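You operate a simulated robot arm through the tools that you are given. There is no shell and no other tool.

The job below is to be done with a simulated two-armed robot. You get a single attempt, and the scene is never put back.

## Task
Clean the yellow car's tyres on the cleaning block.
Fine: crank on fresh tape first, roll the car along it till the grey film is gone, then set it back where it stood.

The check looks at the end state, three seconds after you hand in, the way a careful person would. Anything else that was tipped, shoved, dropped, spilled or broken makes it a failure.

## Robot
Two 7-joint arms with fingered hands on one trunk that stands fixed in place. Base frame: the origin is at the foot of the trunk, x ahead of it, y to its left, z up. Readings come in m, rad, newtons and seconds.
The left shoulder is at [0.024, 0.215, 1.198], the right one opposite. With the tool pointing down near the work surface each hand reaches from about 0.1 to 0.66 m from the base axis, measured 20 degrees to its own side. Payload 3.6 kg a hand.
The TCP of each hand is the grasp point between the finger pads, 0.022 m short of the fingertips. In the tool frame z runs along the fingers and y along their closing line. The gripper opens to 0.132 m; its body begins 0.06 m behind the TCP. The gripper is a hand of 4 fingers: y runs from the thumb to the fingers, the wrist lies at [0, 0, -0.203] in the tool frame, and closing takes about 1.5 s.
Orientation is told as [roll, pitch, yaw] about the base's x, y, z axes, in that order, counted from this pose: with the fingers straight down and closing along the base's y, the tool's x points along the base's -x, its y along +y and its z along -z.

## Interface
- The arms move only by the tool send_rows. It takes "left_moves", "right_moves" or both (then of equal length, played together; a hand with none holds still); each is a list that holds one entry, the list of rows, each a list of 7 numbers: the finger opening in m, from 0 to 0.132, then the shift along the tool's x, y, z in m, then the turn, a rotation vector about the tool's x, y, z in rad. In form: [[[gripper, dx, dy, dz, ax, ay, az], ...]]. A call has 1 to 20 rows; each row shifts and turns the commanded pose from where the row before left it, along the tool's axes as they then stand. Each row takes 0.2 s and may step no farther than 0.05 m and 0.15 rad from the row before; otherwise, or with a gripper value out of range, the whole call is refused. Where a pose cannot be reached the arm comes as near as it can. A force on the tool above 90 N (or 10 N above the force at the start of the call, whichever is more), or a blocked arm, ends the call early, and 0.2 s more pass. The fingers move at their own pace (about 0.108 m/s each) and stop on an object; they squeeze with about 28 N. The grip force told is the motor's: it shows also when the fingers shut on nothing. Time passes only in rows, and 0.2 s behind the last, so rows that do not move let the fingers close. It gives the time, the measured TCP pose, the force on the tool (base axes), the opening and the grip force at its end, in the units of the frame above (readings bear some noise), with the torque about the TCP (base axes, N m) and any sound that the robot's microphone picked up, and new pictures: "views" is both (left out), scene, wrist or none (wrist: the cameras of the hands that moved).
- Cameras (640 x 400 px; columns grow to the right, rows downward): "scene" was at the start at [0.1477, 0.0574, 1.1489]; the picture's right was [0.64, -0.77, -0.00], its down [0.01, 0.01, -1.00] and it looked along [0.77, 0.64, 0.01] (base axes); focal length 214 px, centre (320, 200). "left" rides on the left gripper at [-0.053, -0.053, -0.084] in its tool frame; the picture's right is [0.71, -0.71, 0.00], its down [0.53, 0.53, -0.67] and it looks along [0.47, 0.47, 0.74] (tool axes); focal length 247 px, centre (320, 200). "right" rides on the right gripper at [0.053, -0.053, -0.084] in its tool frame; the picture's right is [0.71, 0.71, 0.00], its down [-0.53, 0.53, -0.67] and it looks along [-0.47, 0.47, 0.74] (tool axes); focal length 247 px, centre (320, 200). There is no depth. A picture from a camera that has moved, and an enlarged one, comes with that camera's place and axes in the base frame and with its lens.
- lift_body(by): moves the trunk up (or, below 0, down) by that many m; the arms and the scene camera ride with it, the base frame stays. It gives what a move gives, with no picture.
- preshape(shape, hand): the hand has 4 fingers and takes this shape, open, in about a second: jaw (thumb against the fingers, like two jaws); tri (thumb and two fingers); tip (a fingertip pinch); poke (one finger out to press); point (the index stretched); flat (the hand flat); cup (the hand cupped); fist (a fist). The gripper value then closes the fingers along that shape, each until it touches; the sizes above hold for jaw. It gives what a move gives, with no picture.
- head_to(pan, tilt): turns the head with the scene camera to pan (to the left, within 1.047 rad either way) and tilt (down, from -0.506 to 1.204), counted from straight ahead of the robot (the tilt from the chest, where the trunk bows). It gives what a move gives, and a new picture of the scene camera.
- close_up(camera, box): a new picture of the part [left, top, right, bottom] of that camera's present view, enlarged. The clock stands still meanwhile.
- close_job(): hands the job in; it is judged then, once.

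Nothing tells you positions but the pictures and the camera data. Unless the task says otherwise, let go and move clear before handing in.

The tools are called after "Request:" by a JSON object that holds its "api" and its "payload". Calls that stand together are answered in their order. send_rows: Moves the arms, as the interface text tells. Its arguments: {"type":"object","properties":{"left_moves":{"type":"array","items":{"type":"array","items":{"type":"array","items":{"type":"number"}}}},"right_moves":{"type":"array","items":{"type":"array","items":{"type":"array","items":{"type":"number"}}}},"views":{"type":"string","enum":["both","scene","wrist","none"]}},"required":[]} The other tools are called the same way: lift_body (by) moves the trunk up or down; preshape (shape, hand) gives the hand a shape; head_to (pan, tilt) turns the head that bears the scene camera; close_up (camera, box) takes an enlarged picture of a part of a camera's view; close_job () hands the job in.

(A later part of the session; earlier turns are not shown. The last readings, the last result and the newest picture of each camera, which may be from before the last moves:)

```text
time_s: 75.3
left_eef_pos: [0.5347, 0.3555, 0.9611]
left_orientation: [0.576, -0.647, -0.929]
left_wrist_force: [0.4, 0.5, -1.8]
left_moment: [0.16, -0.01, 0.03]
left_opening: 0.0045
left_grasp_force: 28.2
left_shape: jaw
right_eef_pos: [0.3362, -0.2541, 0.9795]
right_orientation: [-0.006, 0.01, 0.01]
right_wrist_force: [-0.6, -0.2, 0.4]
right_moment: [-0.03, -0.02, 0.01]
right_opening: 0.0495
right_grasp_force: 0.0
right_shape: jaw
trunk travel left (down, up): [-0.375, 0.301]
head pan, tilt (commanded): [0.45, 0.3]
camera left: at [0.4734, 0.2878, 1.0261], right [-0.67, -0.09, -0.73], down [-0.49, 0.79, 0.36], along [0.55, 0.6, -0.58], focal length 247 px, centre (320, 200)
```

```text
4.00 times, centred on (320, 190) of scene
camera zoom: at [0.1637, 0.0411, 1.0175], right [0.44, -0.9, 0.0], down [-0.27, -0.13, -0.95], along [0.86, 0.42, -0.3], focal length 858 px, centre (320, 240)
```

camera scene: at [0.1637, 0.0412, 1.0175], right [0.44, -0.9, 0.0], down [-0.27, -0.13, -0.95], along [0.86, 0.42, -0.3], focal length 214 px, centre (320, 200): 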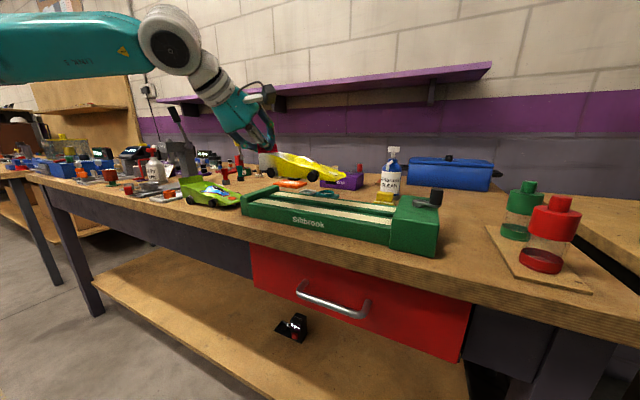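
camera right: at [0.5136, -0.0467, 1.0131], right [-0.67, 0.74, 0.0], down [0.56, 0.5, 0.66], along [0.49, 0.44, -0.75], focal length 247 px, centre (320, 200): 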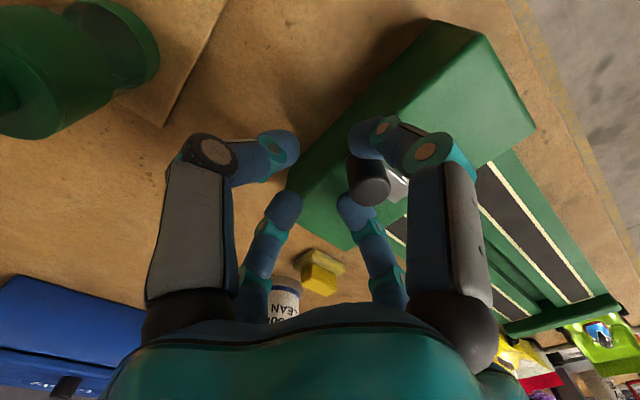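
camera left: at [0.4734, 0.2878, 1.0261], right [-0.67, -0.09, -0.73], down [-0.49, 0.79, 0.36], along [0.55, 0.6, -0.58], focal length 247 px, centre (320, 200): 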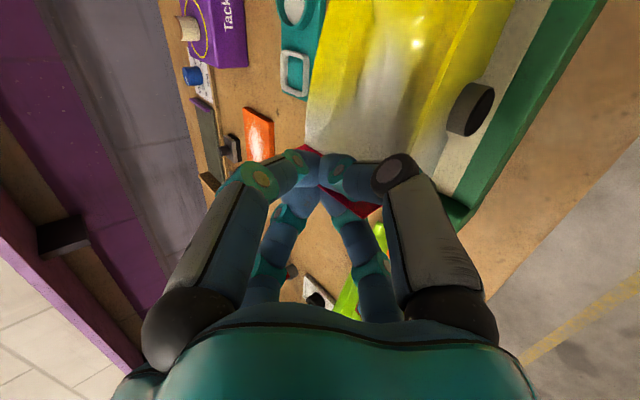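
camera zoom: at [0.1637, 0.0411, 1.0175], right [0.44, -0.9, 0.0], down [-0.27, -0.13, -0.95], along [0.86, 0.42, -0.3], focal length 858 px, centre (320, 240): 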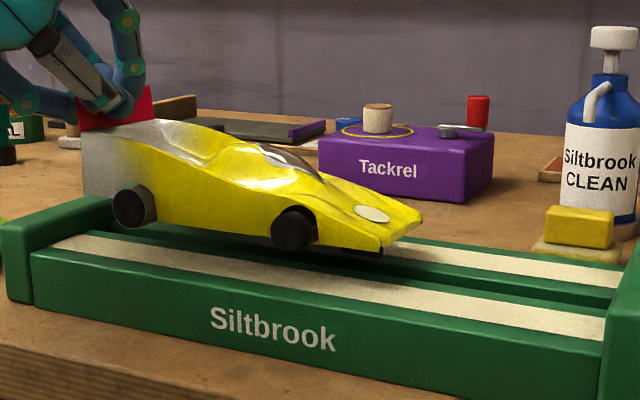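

Request:
{"api": "send_rows", "payload": {"left_moves": [[[0.0, 0.0027, -0.0017, 0.0055, 0, 0, 0], [0.0, 0.0012, -0.0009, 0.0013, 0, 0, 0], [0.0, 0, 0, 0, 0, 0, 0]]], "views": "none"}}

Request:
{"api": "close_up", "payload": {"camera": "scene", "box": [250, 160, 350, 220]}}

```text
time_s: 76.1
left_eef_pos: [0.5371, 0.3554, 0.953]
left_orientation: [0.576, -0.647, -0.929]
left_wrist_force: [0.2, -0.7, -1.9]
left_moment: [0.12, -0.02, 0.01]
left_opening: 0.0041
left_grasp_force: 27.8
left_shape: jaw
right_eef_pos: [0.3356, -0.2537, 0.9795]
right_orientation: [-0.007, 0.011, 0.011]
right_wrist_force: [1.3, -0.5, 0.5]
right_moment: [0.01, 0.01, 0.01]
right_opening: 0.0496
right_grasp_force: 0.1
right_shape: jaw
trunk travel left (down, up): [-0.375, 0.301]
head pan, tilt (commanded): [0.45, 0.3]
```

```text
6.40 times, centred on (300, 190) of scene
camera zoom: at [0.1638, 0.0411, 1.0175], right [0.44, -0.9, 0.0], down [-0.27, -0.13, -0.95], along [0.86, 0.42, -0.3], focal length 1373 px, centre (448, 264)
```

zoom: 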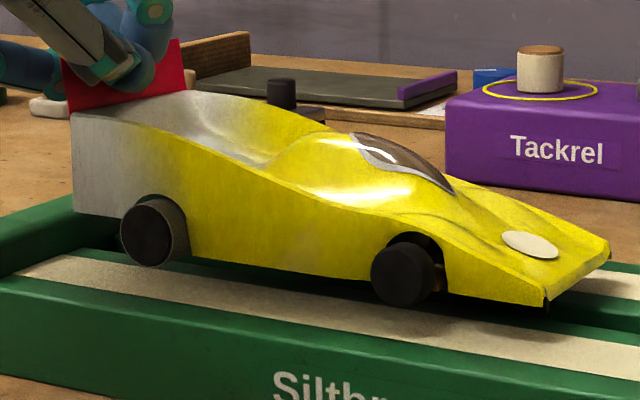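

Request:
{"api": "send_rows", "payload": {"left_moves": [[[0.0, 0.0012, -0.0009, 0.0013, 0, 0, 0], [0.0, 0.0012, -0.0009, 0.0013, 0, 0, 0], [0.0, 0, 0, 0, 0, 0, 0]]], "views": "none"}}

Request:
{"api": "close_up", "payload": {"camera": "scene", "box": [250, 160, 350, 220]}}

```text
time_s: 76.9
left_eef_pos: [0.5364, 0.3558, 0.9486]
left_orientation: [0.577, -0.647, -0.928]
left_wrist_force: [0.2, -0.1, -1.9]
left_moment: [0.15, 0.04, -0.03]
left_opening: 0.0045
left_grasp_force: 28.2
left_shape: jaw
right_eef_pos: [0.3358, -0.2542, 0.9797]
right_orientation: [-0.009, 0.012, 0.011]
right_wrist_force: [-0.8, 0.3, 0.0]
right_moment: [0.06, -0.02, -0.01]
right_opening: 0.0495
right_grasp_force: 0.1
right_shape: jaw
trunk travel left (down, up): [-0.375, 0.301]
head pan, tilt (commanded): [0.45, 0.3]
```

```text
6.40 times, centred on (300, 190) of scene
camera zoom: at [0.1637, 0.0411, 1.0175], right [0.44, -0.9, 0.0], down [-0.27, -0.13, -0.95], along [0.86, 0.42, -0.3], focal length 1373 px, centre (448, 264)
```

zoom: 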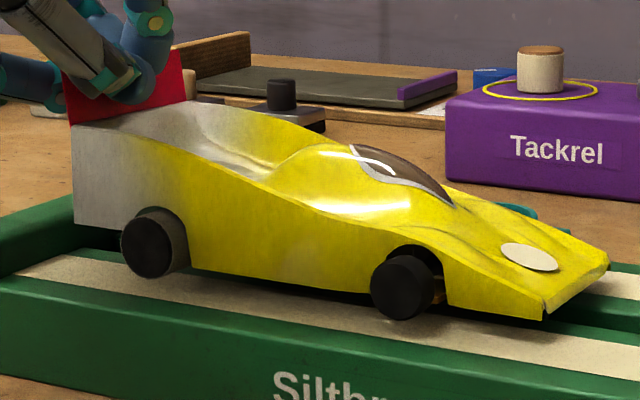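

Request:
{"api": "send_rows", "payload": {"left_moves": [[[0.0, 0.0012, -0.0009, 0.0013, 0, 0, 0], [0.0, 0, 0, 0, 0, 0, 0]]], "views": "none"}}

Request:
{"api": "send_rows", "payload": {"left_moves": [[[0.0, 0.0012, -0.0009, 0.0013, 0, 0, 0], [0.0, 0, 0, 0, 0, 0, 0]]], "views": "none"}}

Request:
{"api": "close_up", "payload": {"camera": "scene", "box": [250, 160, 350, 220]}}

```text
time_s: 77.5
left_eef_pos: [0.5368, 0.355, 0.947]
left_orientation: [0.577, -0.648, -0.928]
left_wrist_force: [0.7, 0.0, -2.2]
left_moment: [0.12, 0.01, 0.01]
left_opening: 0.0045
left_grasp_force: 28.2
left_shape: jaw
right_eef_pos: [0.3361, -0.254, 0.9792]
right_orientation: [-0.008, 0.009, 0.01]
right_wrist_force: [-0.2, 0.3, 0.5]
right_moment: [-0.03, -0.02, 0.0]
right_opening: 0.0497
right_grasp_force: 0.0
right_shape: jaw
trunk travel left (down, up): [-0.375, 0.301]
head pan, tilt (commanded): [0.45, 0.3]
```

```text
time_s: 78.1
left_eef_pos: [0.5362, 0.3549, 0.9443]
left_orientation: [0.576, -0.649, -0.929]
left_wrist_force: [-0.3, -0.1, -1.2]
left_moment: [0.11, -0.03, 0.01]
left_opening: 0.0049
left_grasp_force: 28.2
left_shape: jaw
right_eef_pos: [0.3356, -0.2549, 0.9796]
right_orientation: [-0.006, 0.011, 0.011]
right_wrist_force: [-0.3, -0.7, -0.9]
right_moment: [0.01, 0.0, 0.0]
right_opening: 0.0496
right_grasp_force: 0.1
right_shape: jaw
trunk travel left (down, up): [-0.375, 0.301]
head pan, tilt (commanded): [0.45, 0.3]
```

```text
6.40 times, centred on (300, 190) of scene
camera zoom: at [0.1636, 0.0411, 1.0176], right [0.44, -0.9, 0.0], down [-0.27, -0.13, -0.96], along [0.86, 0.42, -0.3], focal length 1373 px, centre (448, 264)
```

zoom: 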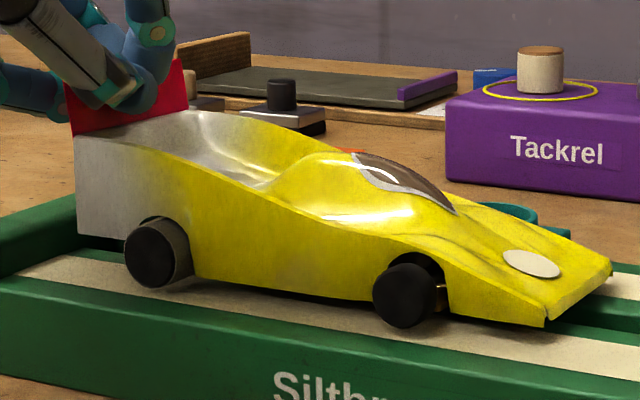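

Request:
{"api": "send_rows", "payload": {"left_moves": [[[0.0, 0.0012, -0.0009, 0.0013, 0, 0, 0], [0.0, 0, 0, 0, 0, 0, 0]]], "views": "none"}}

Request:
{"api": "send_rows", "payload": {"left_moves": [[[0.0, 0.0012, -0.0009, 0.0013, 0, 0, 0], [0.0, 0, 0, 0, 0, 0, 0]]], "views": "none"}}

Request:
{"api": "close_up", "payload": {"camera": "scene", "box": [250, 160, 350, 220]}}

```text
time_s: 78.7
left_eef_pos: [0.5364, 0.3551, 0.9435]
left_orientation: [0.579, -0.65, -0.93]
left_wrist_force: [-0.2, 1.5, 2.9]
left_moment: [-0.01, -0.16, 0.04]
left_opening: 0.0046
left_grasp_force: 28.0
left_shape: jaw
right_eef_pos: [0.3357, -0.2542, 0.9789]
right_orientation: [-0.007, 0.008, 0.011]
right_wrist_force: [-0.5, 0.5, -0.5]
right_moment: [0.02, 0.05, 0.0]
right_opening: 0.0496
right_grasp_force: 0.1
right_shape: jaw
trunk travel left (down, up): [-0.375, 0.301]
head pan, tilt (commanded): [0.45, 0.3]
```

```text
time_s: 79.3
left_eef_pos: [0.5364, 0.3555, 0.942]
left_orientation: [0.579, -0.65, -0.931]
left_wrist_force: [0.6, 2.6, 5.5]
left_moment: [-0.01, -0.2, 0.05]
left_opening: 0.0049
left_grasp_force: 28.1
left_shape: jaw
right_eef_pos: [0.335, -0.2532, 0.98]
right_orientation: [-0.006, 0.01, 0.013]
right_wrist_force: [1.1, 0.0, 0.2]
right_moment: [0.02, -0.01, -0.01]
right_opening: 0.0499
right_grasp_force: 0.0
right_shape: jaw
trunk travel left (down, up): [-0.375, 0.301]
head pan, tilt (commanded): [0.45, 0.3]
```

```text
6.40 times, centred on (300, 190) of scene
camera zoom: at [0.1631, 0.0411, 1.0177], right [0.44, -0.9, 0.0], down [-0.27, -0.13, -0.96], along [0.86, 0.42, -0.3], focal length 1373 px, centre (448, 264)
```

zoom: 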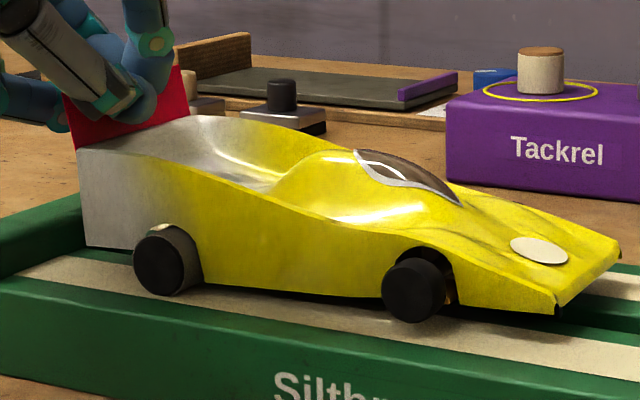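

The rear tyres are on the tape under a light press (about 5 N). The grey film shows on the rear tyre treads. I'll roll the car forward about 9 cm along the tape.

Request:
{"api": "send_rows", "payload": {"left_moves": [[[0.0, -0.0064, -0.0076, 0.0008, 0, 0, 0], [0.0, -0.0064, -0.0076, 0.0008, 0, 0, 0], [0.0, -0.0064, -0.0076, 0.0008, 0, 0, 0], [0.0, -0.0064, -0.0076, 0.0008, 0, 0, 0], [0.0, -0.0064, -0.0076, 0.0008, 0, 0, 0]]], "views": "wrist"}}

Request:
{"api": "close_up", "payload": {"camera": "scene", "box": [250, 150, 390, 240]}}

Request:
{"api": "close_up", "payload": {"camera": "left", "box": [280, 0, 640, 220]}}

```text
time_s: 80.5
left_eef_pos: [0.5357, 0.3054, 0.9409]
left_orientation: [0.578, -0.646, -0.932]
left_wrist_force: [0.2, 2.8, 4.9]
left_moment: [-0.05, -0.15, 0.01]
left_opening: 0.0046
left_grasp_force: 28.4
left_shape: jaw
right_eef_pos: [0.3347, -0.2547, 0.9788]
right_orientation: [-0.008, 0.009, 0.012]
right_wrist_force: [0.1, 0.2, -0.6]
right_moment: [0.0, 0.03, 0.01]
right_opening: 0.0499
right_grasp_force: 0.1
right_shape: jaw
trunk travel left (down, up): [-0.375, 0.301]
head pan, tilt (commanded): [0.45, 0.3]
camera left: at [0.4746, 0.2389, 1.0066], right [-0.67, -0.09, -0.73], down [-0.49, 0.79, 0.36], along [0.55, 0.6, -0.58], focal length 247 px, centre (320, 200)
```

left: 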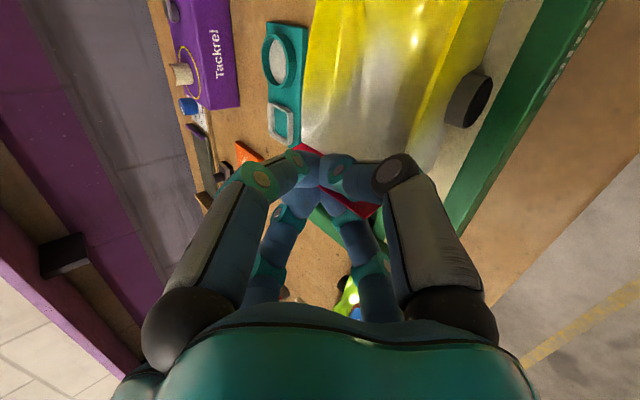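

```text
4.44 times, centred on (320, 195) of scene
camera zoom: at [0.1632, 0.041, 1.0176], right [0.44, -0.9, 0.0], down [-0.27, -0.13, -0.96], along [0.86, 0.42, -0.3], focal length 953 px, centre (320, 222)
```

zoom: 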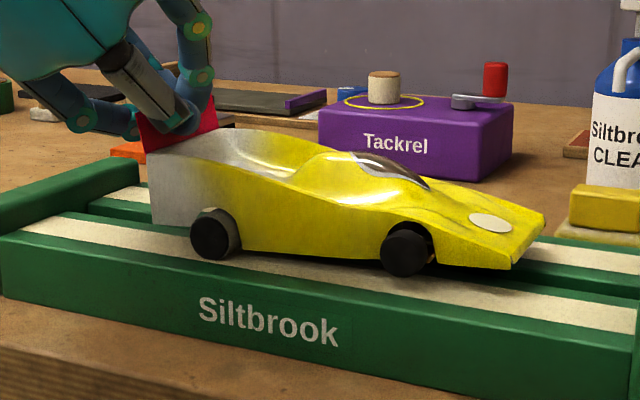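

```text
1.78 times, centred on (460, 110) of left
camera zoom: at [0.4746, 0.2389, 1.0066], right [-0.67, -0.09, -0.73], down [-0.49, 0.79, 0.36], along [0.55, 0.6, -0.58], focal length 439 px, centre (71, 360)
```

zoom: 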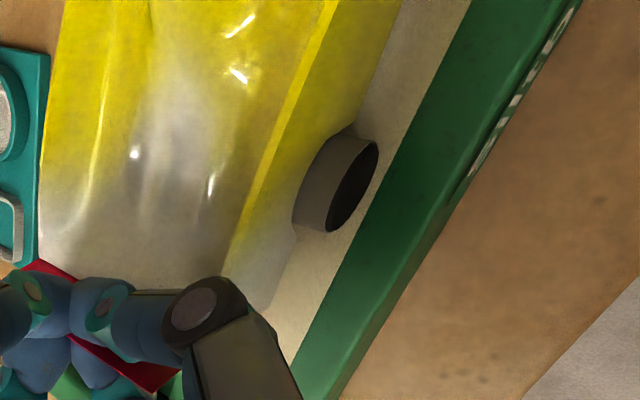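

Request:
{"api": "send_rows", "payload": {"left_moves": [[[0.0, -0.0064, -0.0076, 0.0008, 0, 0, 0], [0.0, -0.0064, -0.0076, 0.0008, 0, 0, 0], [0.0, -0.0064, -0.0076, 0.0008, 0, 0, 0], [0.0, -0.0064, -0.0076, 0.0008, 0, 0, 0]]], "views": "wrist"}}

Request:
{"api": "close_up", "payload": {"camera": "scene", "box": [250, 150, 410, 250]}}

Request:
{"api": "close_up", "payload": {"camera": "left", "box": [420, 50, 540, 150]}}

```text
time_s: 81.5
left_eef_pos: [0.5361, 0.2656, 0.9417]
left_orientation: [0.578, -0.647, -0.93]
left_wrist_force: [0.1, 1.2, 3.6]
left_moment: [0.02, -0.12, 0.03]
left_opening: 0.0044
left_grasp_force: 27.6
left_shape: jaw
right_eef_pos: [0.3354, -0.2542, 0.9795]
right_orientation: [-0.007, 0.012, 0.01]
right_wrist_force: [-0.9, 0.6, -0.3]
right_moment: [0.01, 0.0, -0.02]
right_opening: 0.0494
right_grasp_force: 0.0
right_shape: jaw
trunk travel left (down, up): [-0.375, 0.301]
head pan, tilt (commanded): [0.45, 0.3]
camera left: at [0.4754, 0.1985, 1.0068], right [-0.67, -0.09, -0.73], down [-0.5, 0.79, 0.36], along [0.55, 0.6, -0.58], focal length 247 px, centre (320, 200)
```

left: 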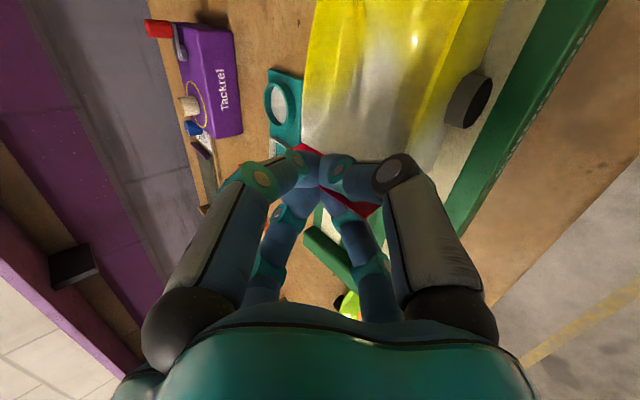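

```text
4.00 times, centred on (330, 200) of scene
camera zoom: at [0.1633, 0.041, 1.0176], right [0.44, -0.9, 0.0], down [-0.27, -0.13, -0.96], along [0.86, 0.42, -0.3], focal length 858 px, centre (280, 200)
```

zoom: 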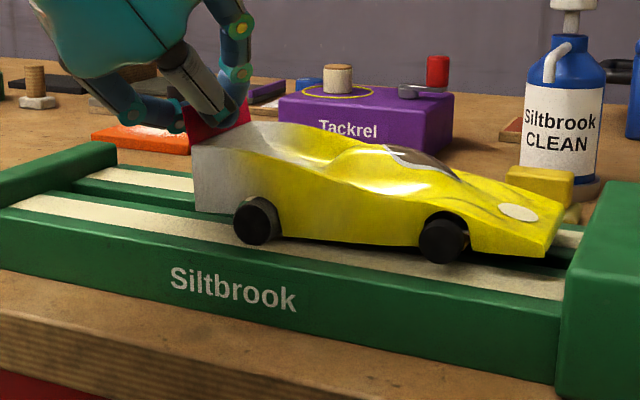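

```text
4.00 times, centred on (480, 100) of left
camera zoom: at [0.4754, 0.1985, 1.0068], right [-0.67, -0.09, -0.73], down [-0.5, 0.79, 0.36], along [0.55, 0.6, -0.58], focal length 988 px, centre (-320, 600)
```

zoom: 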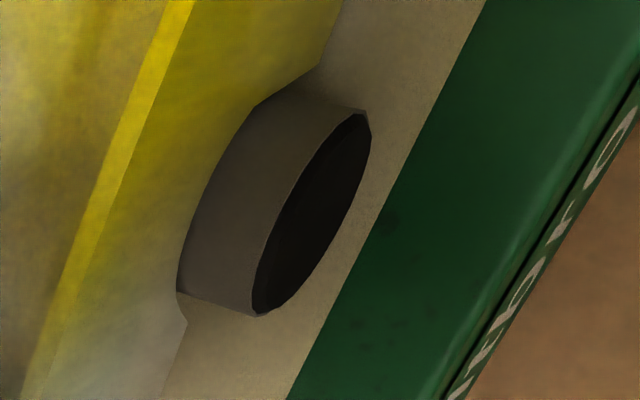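

Request:
{"api": "close_up", "payload": {"camera": "scene", "box": [290, 190, 340, 220]}}

Request:
{"api": "close_up", "payload": {"camera": "scene", "box": [240, 180, 400, 240]}}

```text
12.80 times, centred on (315, 205) of scene
camera zoom: at [0.1633, 0.041, 1.0176], right [0.44, -0.9, 0.0], down [-0.27, -0.13, -0.96], along [0.86, 0.42, -0.3], focal length 2745 px, centre (384, 136)
```

zoom: 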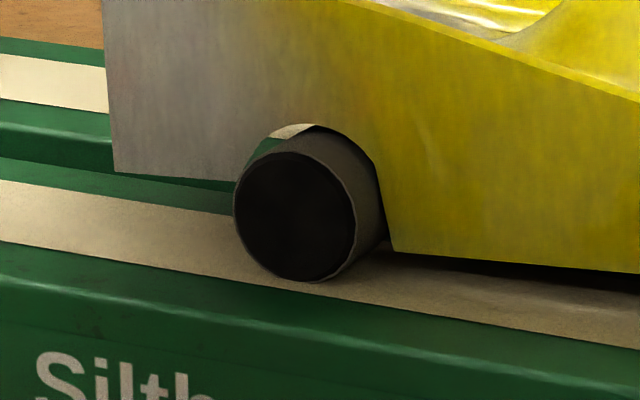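

```text
4.00 times, centred on (320, 210) of scene
camera zoom: at [0.1633, 0.041, 1.0176], right [0.44, -0.9, 0.0], down [-0.27, -0.13, -0.96], along [0.86, 0.42, -0.3], focal length 858 px, centre (320, 160)
```

zoom: 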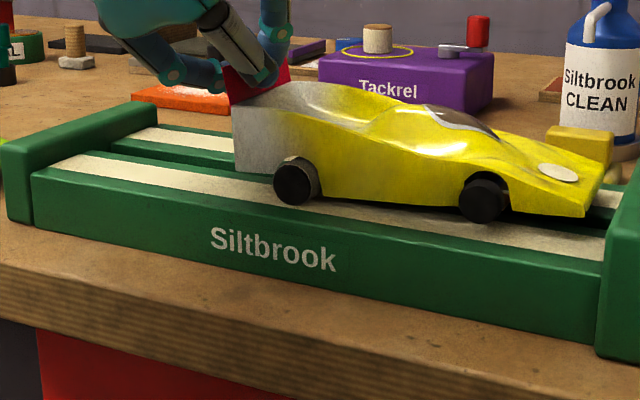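

The rear tyre is in contact and rolling; the tread still looks grey. I'll make several back-and-forth passes and compare.

Request:
{"api": "send_rows", "payload": {"left_moves": [[[0.0, 0.0096, 0.0115, -0.0012, 0, 0, 0], [0.0, 0.0096, 0.0115, -0.0012, 0, 0, 0], [0.0, 0.0096, 0.0115, -0.0012, 0, 0, 0], [0.0, 0.0096, 0.0115, -0.0012, 0, 0, 0], [0.0, 0.0096, 0.0115, -0.0012, 0, 0, 0], [0.0, 0.0096, 0.0115, -0.0012, 0, 0, 0], [0.0, -0.0096, -0.0115, 0.0012, 0, 0, 0], [0.0, -0.0096, -0.0115, 0.0012, 0, 0, 0], [0.0, -0.0096, -0.0115, 0.0012, 0, 0, 0], [0.0, -0.0096, -0.0115, 0.0012, 0, 0, 0], [0.0, -0.0096, -0.0115, 0.0012, 0, 0, 0], [0.0, -0.0096, -0.0115, 0.0012, 0, 0, 0]]], "views": "wrist"}}

Request:
{"api": "close_up", "payload": {"camera": "scene", "box": [290, 190, 340, 220]}}

Request:
{"api": "close_up", "payload": {"camera": "scene", "box": [240, 180, 400, 240]}}

Request:
{"api": "close_up", "payload": {"camera": "left", "box": [420, 50, 540, 150]}}

```text
time_s: 84.1
left_eef_pos: [0.5368, 0.2642, 0.9416]
left_orientation: [0.575, -0.646, -0.93]
left_wrist_force: [0.2, 1.1, 2.5]
left_moment: [0.01, -0.1, 0.02]
left_opening: 0.0043
left_grasp_force: 28.3
left_shape: jaw
right_eef_pos: [0.3349, -0.2547, 0.9788]
right_orientation: [-0.008, 0.012, 0.013]
right_wrist_force: [0.8, 0.1, -0.3]
right_moment: [0.02, 0.0, -0.03]
right_opening: 0.0499
right_grasp_force: 0.0
right_shape: jaw
trunk travel left (down, up): [-0.375, 0.301]
head pan, tilt (commanded): [0.45, 0.3]
camera left: at [0.4754, 0.1979, 1.007], right [-0.67, -0.09, -0.73], down [-0.5, 0.79, 0.36], along [0.55, 0.6, -0.58], focal length 247 px, centre (320, 200)
```

left: 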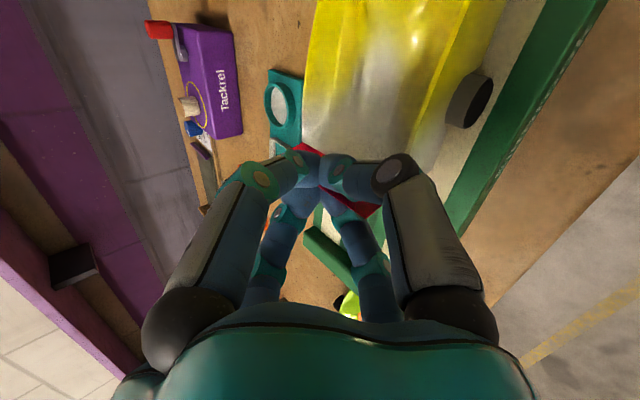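

```text
12.80 times, centred on (315, 205) of scene
camera zoom: at [0.1634, 0.041, 1.0176], right [0.44, -0.9, 0.0], down [-0.27, -0.13, -0.96], along [0.86, 0.42, -0.3], focal length 2745 px, centre (384, 136)
```

zoom: 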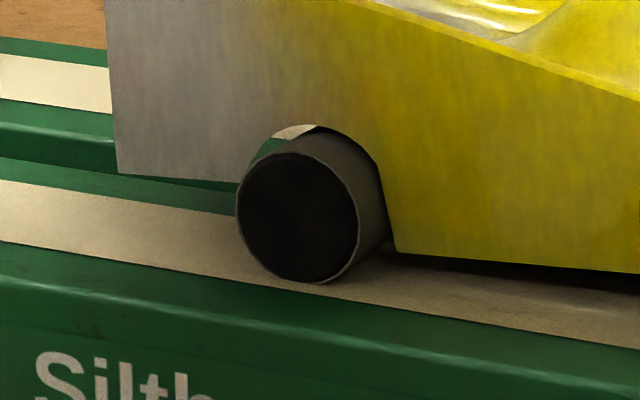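

```text
4.00 times, centred on (320, 210) of scene
camera zoom: at [0.1634, 0.041, 1.0176], right [0.44, -0.9, 0.0], down [-0.27, -0.13, -0.96], along [0.86, 0.42, -0.3], focal length 858 px, centre (320, 160)
```

zoom: 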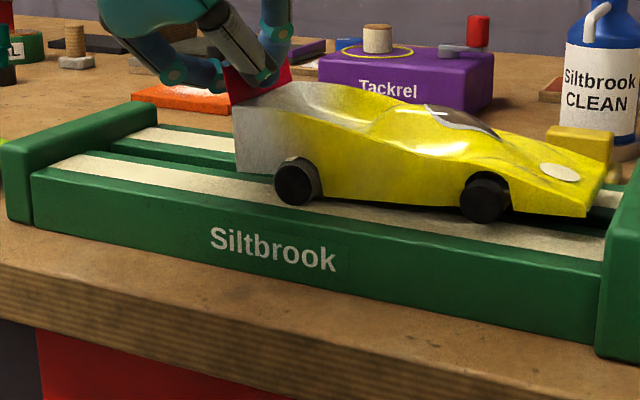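

```text
4.00 times, centred on (480, 100) of left
camera zoom: at [0.4754, 0.1979, 1.007], right [-0.67, -0.09, -0.73], down [-0.5, 0.79, 0.36], along [0.55, 0.6, -0.58], focal length 988 px, centre (-320, 600)
```

zoom: 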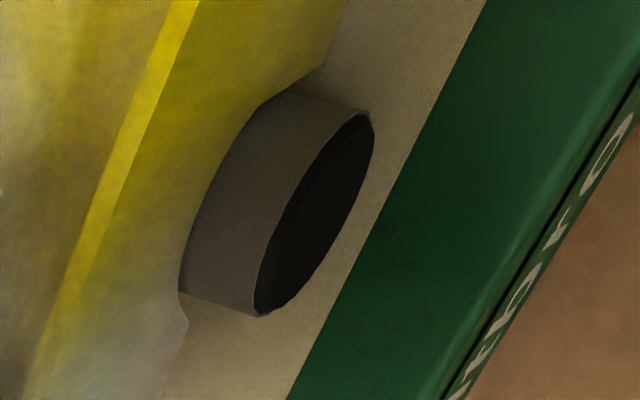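

Request:
{"api": "send_rows", "payload": {"left_moves": [[[0.0, 0.0124, 0.0131, -0.0004, 0, 0, 0], [0.0, 0.0115, 0.0138, -0.0014, 0, 0, 0], [0.0, 0.0115, 0.0138, -0.0014, 0, 0, 0], [0.0, 0.0115, 0.0138, -0.0014, 0, 0, 0], [0.0, 0.0115, 0.0138, -0.0014, 0, 0, 0], [0.0, -0.0115, -0.0138, 0.0014, 0, 0, 0], [0.0, -0.0115, -0.0138, 0.0014, 0, 0, 0], [0.0, -0.0115, -0.0138, 0.0014, 0, 0, 0], [0.0, -0.0115, -0.0138, 0.0014, 0, 0, 0], [0.0, -0.0115, -0.0138, 0.0014, 0, 0, 0], [0.0, 0.0115, 0.0138, -0.0014, 0, 0, 0], [0.0, 0.0115, 0.0138, -0.0014, 0, 0, 0], [0.0, 0.0115, 0.0138, -0.0014, 0, 0, 0], [0.0, 0.0115, 0.0138, -0.0014, 0, 0, 0], [0.0, 0.0115, 0.0138, -0.0014, 0, 0, 0], [0.0, -0.0115, -0.0138, 0.0014, 0, 0, 0], [0.0, -0.0115, -0.0138, 0.0014, 0, 0, 0], [0.0, -0.0115, -0.0138, 0.0014, 0, 0, 0], [0.0, -0.0115, -0.0138, 0.0014, 0, 0, 0], [0.0, -0.0115, -0.0138, 0.0014, 0, 0, 0]]], "views": "wrist"}}

Request:
{"api": "close_up", "payload": {"camera": "scene", "box": [290, 190, 340, 220]}}

Request:
{"api": "close_up", "payload": {"camera": "left", "box": [420, 50, 540, 150]}}

Request:
{"api": "close_up", "payload": {"camera": "scene", "box": [240, 180, 400, 240]}}

```text
time_s: 88.3
left_eef_pos: [0.5375, 0.266, 0.9392]
left_orientation: [0.578, -0.649, -0.93]
left_wrist_force: [0.6, 1.2, 6.3]
left_moment: [-0.07, -0.07, 0.01]
left_opening: 0.0049
left_grasp_force: 28.0
left_shape: jaw
right_eef_pos: [0.3358, -0.2538, 0.9798]
right_orientation: [-0.007, 0.008, 0.011]
right_wrist_force: [0.0, -0.5, -1.2]
right_moment: [0.0, 0.05, 0.0]
right_opening: 0.0498
right_grasp_force: 0.2
right_shape: jaw
trunk travel left (down, up): [-0.375, 0.301]
head pan, tilt (commanded): [0.45, 0.3]
camera left: at [0.4757, 0.1978, 1.0051], right [-0.67, -0.09, -0.73], down [-0.5, 0.79, 0.36], along [0.55, 0.6, -0.58], focal length 247 px, centre (320, 200)
```

left: 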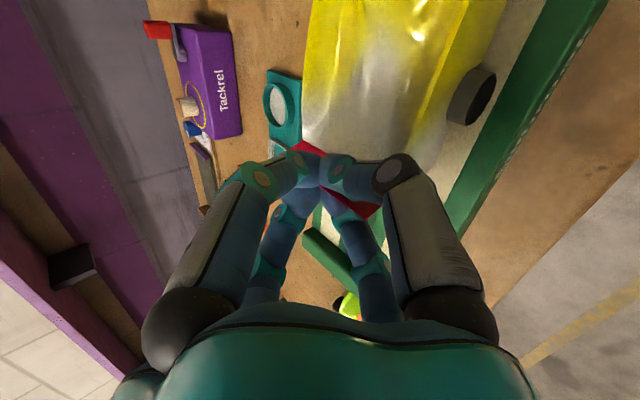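

```text
12.80 times, centred on (315, 205) of scene
camera zoom: at [0.1632, 0.0409, 1.0176], right [0.44, -0.9, 0.0], down [-0.27, -0.13, -0.96], along [0.86, 0.42, -0.3], focal length 2745 px, centre (384, 136)
```

zoom: 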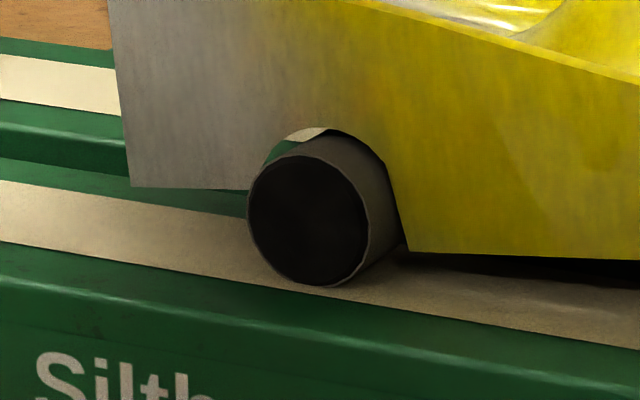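

```text
4.00 times, centred on (480, 100) of left
camera zoom: at [0.4757, 0.1978, 1.0051], right [-0.67, -0.09, -0.73], down [-0.5, 0.79, 0.36], along [0.55, 0.6, -0.58], focal length 988 px, centre (-320, 600)
```

zoom: 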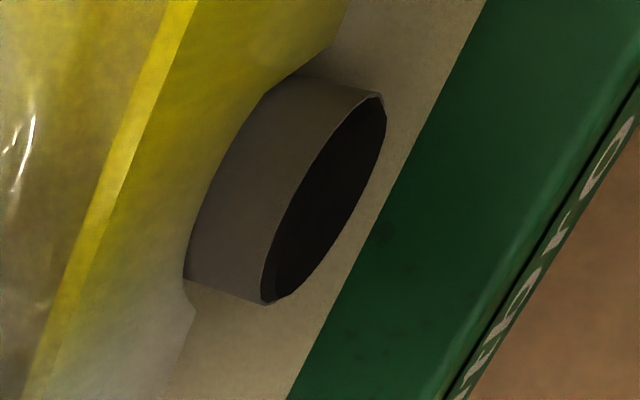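

```text
4.00 times, centred on (320, 210) of scene
camera zoom: at [0.1632, 0.0409, 1.0176], right [0.44, -0.9, 0.0], down [-0.27, -0.13, -0.96], along [0.86, 0.42, -0.3], focal length 858 px, centre (320, 160)
```

zoom: 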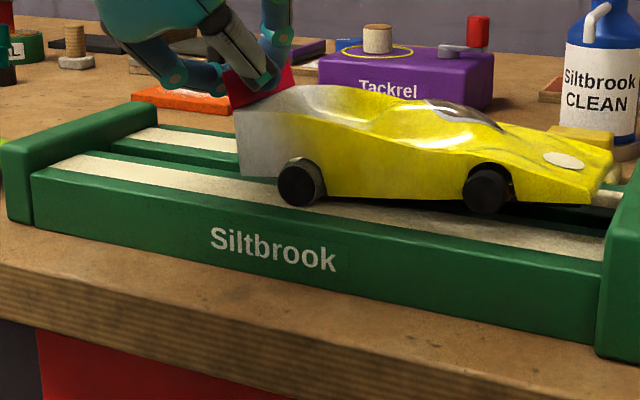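

Request:
{"api": "close_up", "payload": {"camera": "scene", "box": [340, 190, 390, 225]}}

Request:
{"api": "close_up", "payload": {"camera": "scene", "box": [175, 180, 225, 215]}}

Request:
{"api": "close_up", "payload": {"camera": "scene", "box": [300, 196, 330, 214]}}

```text
11.43 times, centred on (365, 208) of scene
camera zoom: at [0.1632, 0.0409, 1.0176], right [0.44, -0.9, 0.0], down [-0.27, -0.13, -0.96], along [0.86, 0.42, -0.3], focal length 2451 px, centre (-194, 114)
```

zoom: 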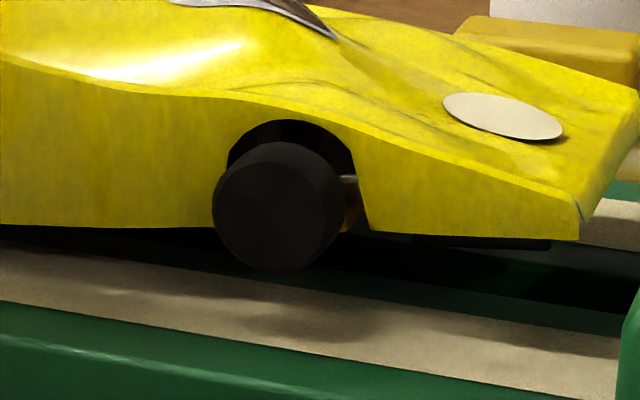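

```text
11.43 times, centred on (200, 198) of scene
camera zoom: at [0.1632, 0.0409, 1.0176], right [0.44, -0.9, 0.0], down [-0.27, -0.13, -0.96], along [0.86, 0.42, -0.3], focal length 2451 px, centre (1691, 229)
```

zoom: 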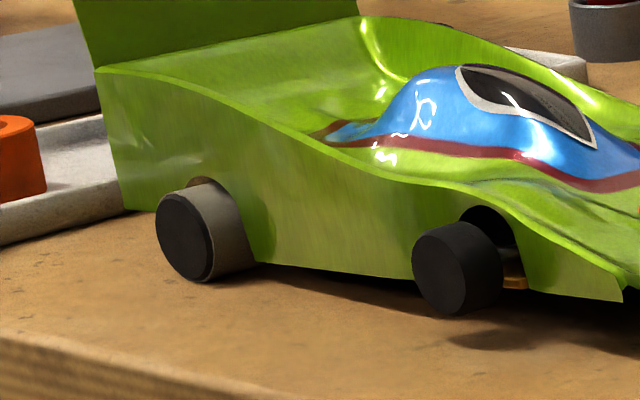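

```text
16.00 times, centred on (315, 205) of scene
camera zoom: at [0.1632, 0.0409, 1.0176], right [0.44, -0.9, 0.0], down [-0.27, -0.13, -0.96], along [0.86, 0.42, -0.3], focal length 3432 px, centre (400, 120)
```

zoom: 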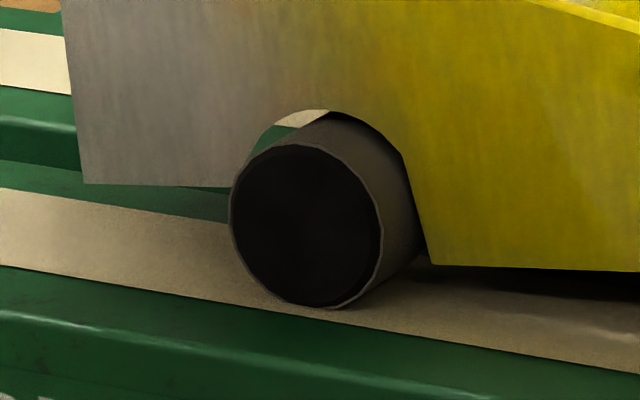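

Request:
{"api": "send_rows", "payload": {"left_moves": [[[0.0, 0.0064, 0.0076, -0.0008, 0, 0, 0], [0.0, 0.0064, 0.0076, -0.0008, 0, 0, 0]]], "views": "none"}}

Request:
{"api": "close_up", "payload": {"camera": "scene", "box": [290, 192, 330, 216]}}

Request:
{"api": "close_up", "payload": {"camera": "left", "box": [440, 60, 510, 140]}}

Request:
{"api": "send_rows", "payload": {"left_moves": [[[0.0, 0.0064, 0.0076, -0.0008, 0, 0, 0], [0.0, 0.0064, 0.0076, -0.0008, 0, 0, 0]]], "views": "none"}}

Request:
{"api": "close_up", "payload": {"camera": "scene", "box": [280, 190, 320, 214]}}

Request:
{"api": "close_up", "payload": {"camera": "left", "box": [440, 60, 510, 140]}}

```text
time_s: 88.9
left_eef_pos: [0.5362, 0.2855, 0.9388]
left_orientation: [0.577, -0.646, -0.928]
left_wrist_force: [-1.1, -1.0, 2.4]
left_moment: [-0.08, 0.0, -0.05]
left_opening: 0.0047
left_grasp_force: 28.3
left_shape: jaw
right_eef_pos: [0.3351, -0.2542, 0.9794]
right_orientation: [-0.006, 0.007, 0.011]
right_wrist_force: [-1.0, 0.3, 0.4]
right_moment: [0.02, -0.02, -0.02]
right_opening: 0.0496
right_grasp_force: 0.1
right_shape: jaw
trunk travel left (down, up): [-0.375, 0.301]
head pan, tilt (commanded): [0.45, 0.3]
```

```text
16.00 times, centred on (310, 204) of scene
camera zoom: at [0.1634, 0.0409, 1.0176], right [0.44, -0.9, 0.0], down [-0.27, -0.13, -0.96], along [0.86, 0.42, -0.3], focal length 3432 px, centre (480, 136)
```

zoom: 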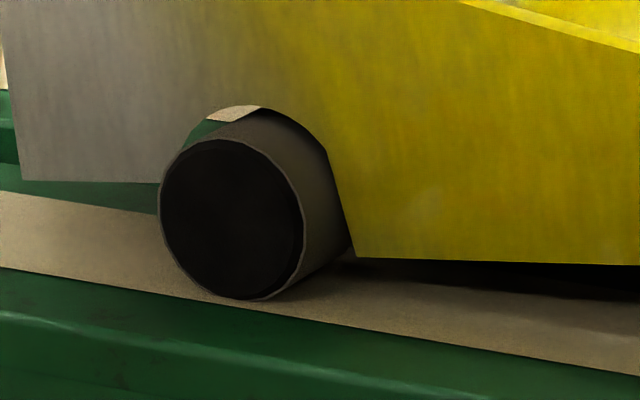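

```text
5.00 times, centred on (475, 100) of left
camera zoom: at [0.475, 0.2185, 1.0051], right [-0.67, -0.09, -0.73], down [-0.49, 0.79, 0.36], along [0.55, 0.6, -0.58], focal length 1235 px, centre (-455, 700)
```

zoom: 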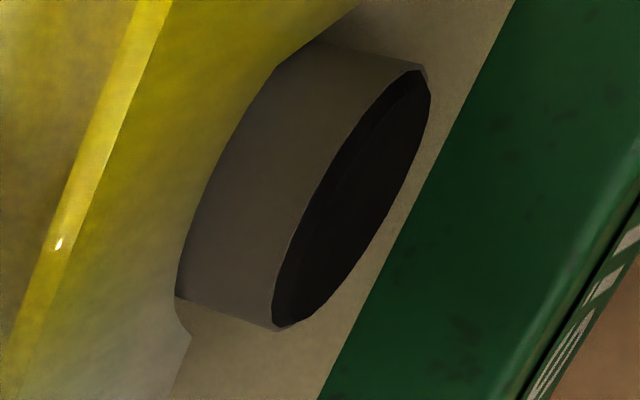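

```text
time_s: 89.5
left_eef_pos: [0.5359, 0.3065, 0.9394]
left_orientation: [0.577, -0.647, -0.929]
left_wrist_force: [-0.4, -1.1, 3.4]
left_moment: [-0.12, -0.06, -0.02]
left_opening: 0.0046
left_grasp_force: 27.8
left_shape: jaw
right_eef_pos: [0.3362, -0.2547, 0.9786]
right_orientation: [-0.008, 0.008, 0.01]
right_wrist_force: [-0.3, 0.1, -0.1]
right_moment: [0.0, 0.01, -0.04]
right_opening: 0.0495
right_grasp_force: 0.0
right_shape: jaw
trunk travel left (down, up): [-0.375, 0.301]
head pan, tilt (commanded): [0.45, 0.3]
```

```text
16.00 times, centred on (300, 202) of scene
camera zoom: at [0.1633, 0.041, 1.0176], right [0.44, -0.9, 0.0], down [-0.27, -0.13, -0.96], along [0.86, 0.42, -0.3], focal length 3432 px, centre (640, 168)
```

zoom: 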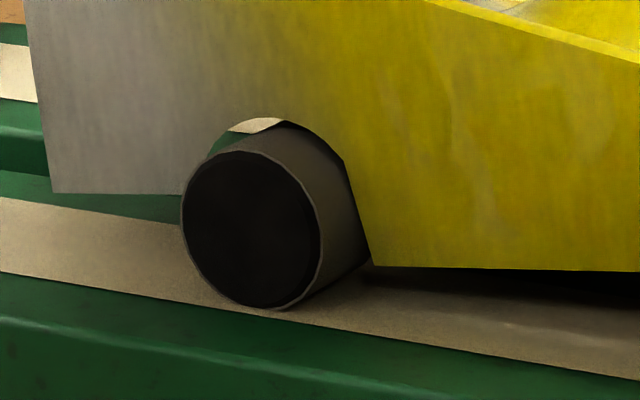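

```text
5.00 times, centred on (475, 100) of left
camera zoom: at [0.4749, 0.2388, 1.0048], right [-0.67, -0.09, -0.73], down [-0.5, 0.79, 0.36], along [0.55, 0.6, -0.58], focal length 1235 px, centre (-455, 700)
```

zoom: 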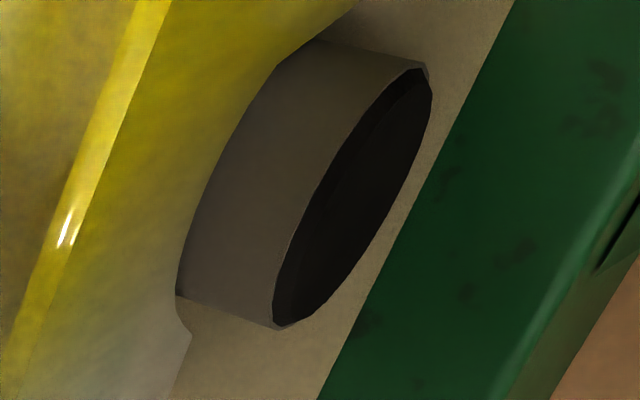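

Request:
{"api": "send_rows", "payload": {"left_moves": [[[0.0, -0.0093, 0.0067, -0.0102, 0, 0, 0], [0.0, -0.0186, 0.0134, -0.0204, 0, 0, 0], [0.0, -0.0093, 0.0067, -0.0102, 0, 0, 0], [0.0, 0.0157, 0.0188, -0.002, 0, 0, 0], [0.0, 0.0157, 0.0188, -0.002, 0, 0, 0], [0.0, 0, 0, 0, 0, 0, 0]]], "views": "wrist"}}

Request:
{"api": "close_up", "payload": {"camera": "scene", "box": [260, 130, 360, 200]}}

Request:
{"api": "close_up", "payload": {"camera": "left", "box": [280, 0, 640, 220]}}

Request:
{"api": "close_up", "payload": {"camera": "scene", "box": [160, 150, 420, 250]}}

```text
time_s: 90.9
left_eef_pos: [0.5364, 0.355, 1.002]
left_orientation: [0.575, -0.646, -0.932]
left_wrist_force: [0.5, -0.2, -1.9]
left_moment: [0.14, 0.04, 0.01]
left_opening: 0.0046
left_grasp_force: 27.2
left_shape: jaw
right_eef_pos: [0.3366, -0.2538, 0.9784]
right_orientation: [-0.007, 0.01, 0.011]
right_wrist_force: [-0.8, 0.4, 0.0]
right_moment: [0.01, 0.0, 0.01]
right_opening: 0.0498
right_grasp_force: 0.1
right_shape: jaw
trunk travel left (down, up): [-0.375, 0.301]
head pan, tilt (commanded): [0.45, 0.3]
camera left: at [0.4755, 0.287, 1.0671], right [-0.67, -0.09, -0.73], down [-0.49, 0.79, 0.36], along [0.55, 0.6, -0.58], focal length 247 px, centre (320, 200)
```

left: 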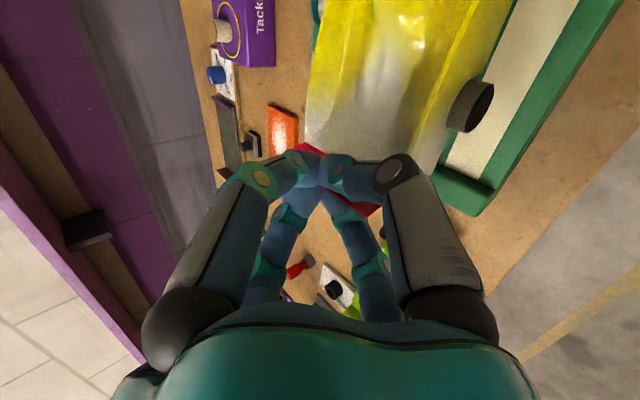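

```text
5.71 times, centred on (310, 165) of scene
camera zoom: at [0.1638, 0.0411, 1.0175], right [0.44, -0.9, 0.0], down [-0.27, -0.13, -0.95], along [0.86, 0.42, -0.3], focal length 1226 px, centre (377, 400)
```

zoom: 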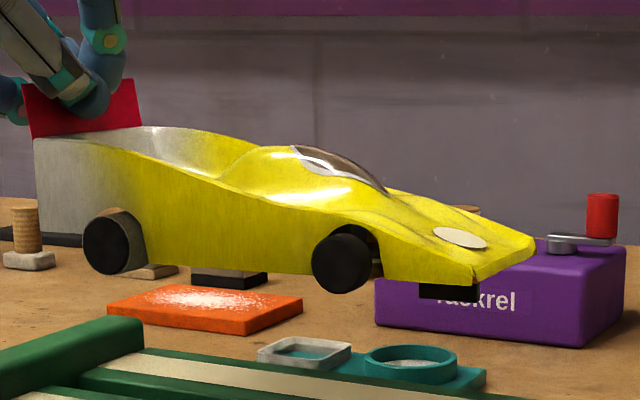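

```text
1.78 times, centred on (460, 110) of left
camera zoom: at [0.4755, 0.287, 1.0671], right [-0.67, -0.09, -0.73], down [-0.49, 0.79, 0.36], along [0.55, 0.6, -0.58], focal length 439 px, centre (71, 360)
```

zoom: 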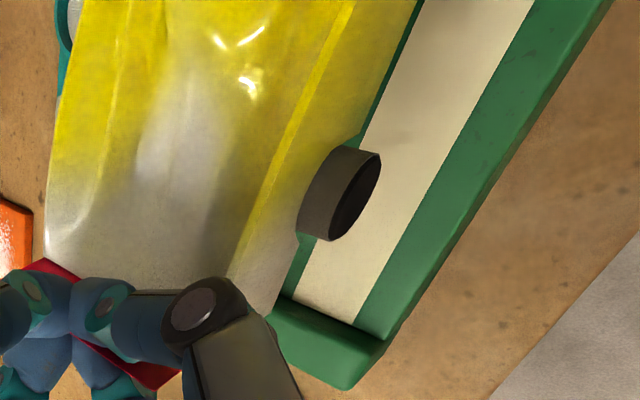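

```text
2.46 times, centred on (290, 200) of scene
camera zoom: at [0.1638, 0.0411, 1.0175], right [0.44, -0.9, 0.0], down [-0.27, -0.13, -0.95], along [0.86, 0.42, -0.3], focal length 528 px, centre (394, 200)
```

zoom: 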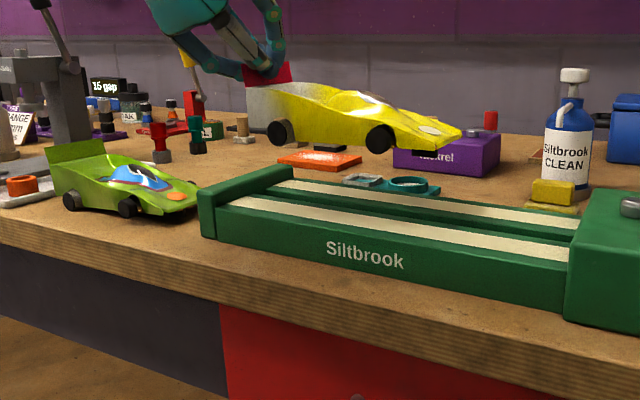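

Request:
{"api": "close_up", "payload": {"camera": "left", "box": [430, 0, 560, 200]}}

Request:
{"api": "close_up", "payload": {"camera": "scene", "box": [240, 195, 340, 250]}}

Request:
{"api": "close_up", "payload": {"camera": "scene", "box": [320, 200, 420, 255]}}

Request:
{"api": "close_up", "payload": {"camera": "scene", "box": [265, 155, 295, 175]}}

```text
2.00 times, centred on (495, 100) of left
camera zoom: at [0.4755, 0.287, 1.0671], right [-0.67, -0.09, -0.73], down [-0.49, 0.79, 0.36], along [0.55, 0.6, -0.58], focal length 494 px, centre (-30, 400)
```

zoom: 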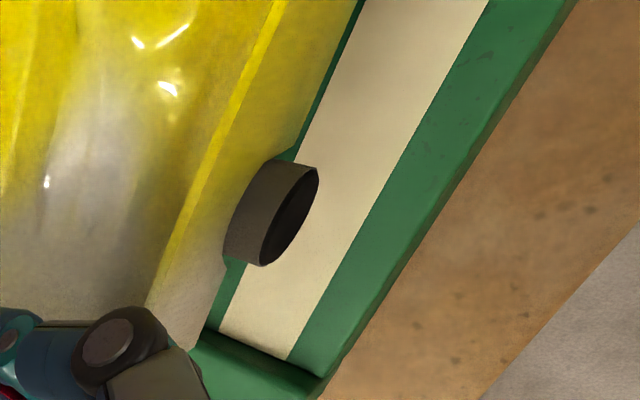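

```text
6.40 times, centred on (290, 222) of scene
camera zoom: at [0.1638, 0.0411, 1.0175], right [0.44, -0.9, 0.0], down [-0.27, -0.13, -0.95], along [0.86, 0.42, -0.3], focal length 1373 px, centre (512, 56)
```

zoom: 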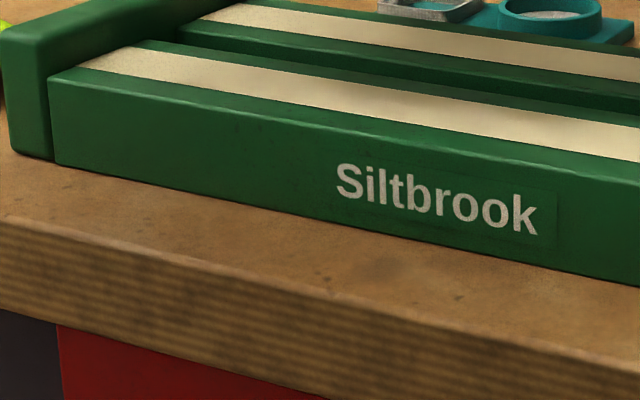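

```text
6.40 times, centred on (370, 228) of scene
camera zoom: at [0.1638, 0.0411, 1.0175], right [0.44, -0.9, 0.0], down [-0.27, -0.13, -0.95], along [0.86, 0.42, -0.3], focal length 1373 px, centre (0, 24)
```

zoom: 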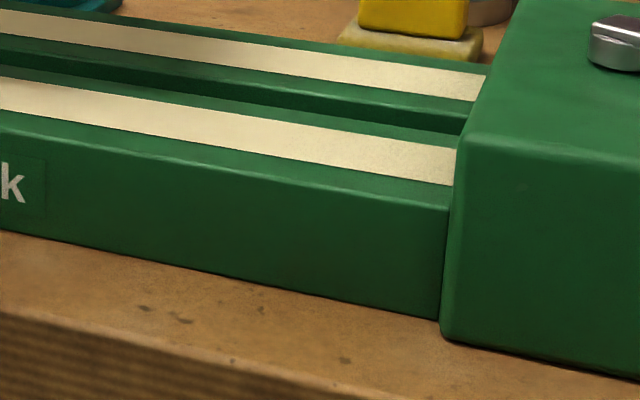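

```text
16.00 times, centred on (280, 165) of scene
camera zoom: at [0.1638, 0.0411, 1.0175], right [0.44, -0.9, 0.0], down [-0.27, -0.13, -0.95], along [0.86, 0.42, -0.3], focal length 3432 px, centre (960, 760)
```

zoom: 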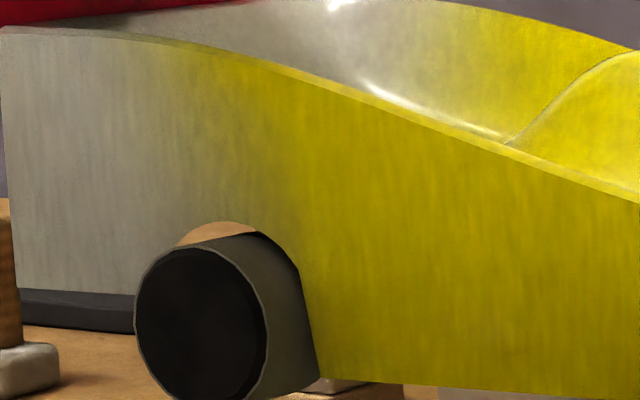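

Compared with the green car's rear tyre, the yellow tyre's tread now looks darker, and the middle of the tape is slightly duller. The film seems to be coming off gradually. I'll set the car down again and make more passes.

Request:
{"api": "send_rows", "payload": {"left_moves": [[[0.0, 0.017, -0.0122, 0.0186, 0, 0, 0], [0.0, 0.0121, -0.0087, 0.0133, 0, 0, 0], [0.0, 0.0048, -0.0035, 0.0053, 0, 0, 0], [0.0, 0.0024, -0.0017, 0.0027, 0, 0, 0], [0.0, 0, 0, 0, 0, 0, 0]]], "views": "none"}}

Request:
{"api": "send_rows", "payload": {"left_moves": [[[0.0, -0.0144, -0.0172, 0.0018, 0, 0, 0], [0.0, -0.0144, -0.0172, 0.0018, 0, 0, 0], [0.0, -0.0144, -0.0172, 0.0018, 0, 0, 0], [0.0, -0.0144, -0.0172, 0.0018, 0, 0, 0], [0.0, 0.0144, 0.0172, -0.0018, 0, 0, 0], [0.0, 0.0144, 0.0172, -0.0018, 0, 0, 0], [0.0, 0.0144, 0.0172, -0.0018, 0, 0, 0], [0.0, 0.0144, 0.0172, -0.0018, 0, 0, 0], [0.0, -0.0144, -0.0172, 0.0018, 0, 0, 0], [0.0, -0.0144, -0.0172, 0.0018, 0, 0, 0], [0.0, -0.0144, -0.0172, 0.0018, 0, 0, 0], [0.0, -0.0144, -0.0172, 0.0018, 0, 0, 0], [0.0, 0.0144, 0.0172, -0.0018, 0, 0, 0], [0.0, 0.0144, 0.0172, -0.0018, 0, 0, 0], [0.0, 0.0144, 0.0172, -0.0018, 0, 0, 0], [0.0, 0.0144, 0.0172, -0.0018, 0, 0, 0]]], "views": "none"}}

Request:
{"api": "close_up", "payload": {"camera": "scene", "box": [250, 160, 350, 220]}}

```text
time_s: 92.1
left_eef_pos: [0.5359, 0.3551, 0.9423]
left_orientation: [0.579, -0.65, -0.933]
left_wrist_force: [0.3, 2.8, 7.0]
left_moment: [0.0, -0.19, 0.08]
left_opening: 0.0048
left_grasp_force: 28.1
left_shape: jaw
right_eef_pos: [0.3358, -0.2537, 0.9803]
right_orientation: [-0.006, 0.009, 0.012]
right_wrist_force: [-0.7, 0.4, -0.3]
right_moment: [0.01, -0.02, 0.0]
right_opening: 0.0493
right_grasp_force: 0.1
right_shape: jaw
trunk travel left (down, up): [-0.375, 0.301]
head pan, tilt (commanded): [0.45, 0.3]
```

```text
time_s: 95.5
left_eef_pos: [0.5363, 0.3541, 0.9425]
left_orientation: [0.578, -0.647, -0.928]
left_wrist_force: [-0.4, 0.7, 1.2]
left_moment: [0.06, -0.03, -0.02]
left_opening: 0.0045
left_grasp_force: 28.2
left_shape: jaw
right_eef_pos: [0.3358, -0.2536, 0.9793]
right_orientation: [-0.007, 0.009, 0.009]
right_wrist_force: [0.1, -0.1, 1.0]
right_moment: [-0.01, 0.01, 0.03]
right_opening: 0.0495
right_grasp_force: 0.0
right_shape: jaw
trunk travel left (down, up): [-0.375, 0.301]
head pan, tilt (commanded): [0.45, 0.3]
```

```text
6.40 times, centred on (300, 190) of scene
camera zoom: at [0.1634, 0.0411, 1.0176], right [0.44, -0.9, 0.0], down [-0.27, -0.13, -0.96], along [0.86, 0.42, -0.3], focal length 1373 px, centre (448, 264)
```

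zoom: 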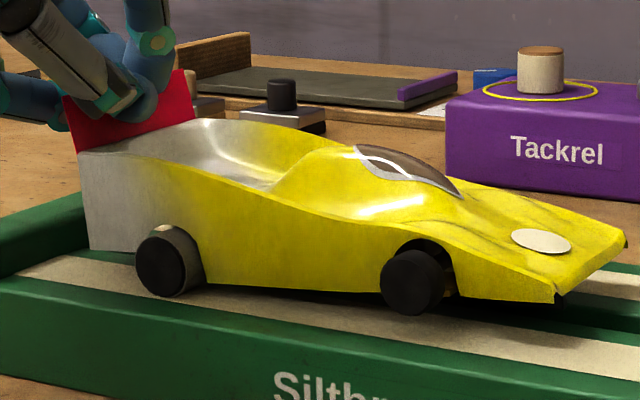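

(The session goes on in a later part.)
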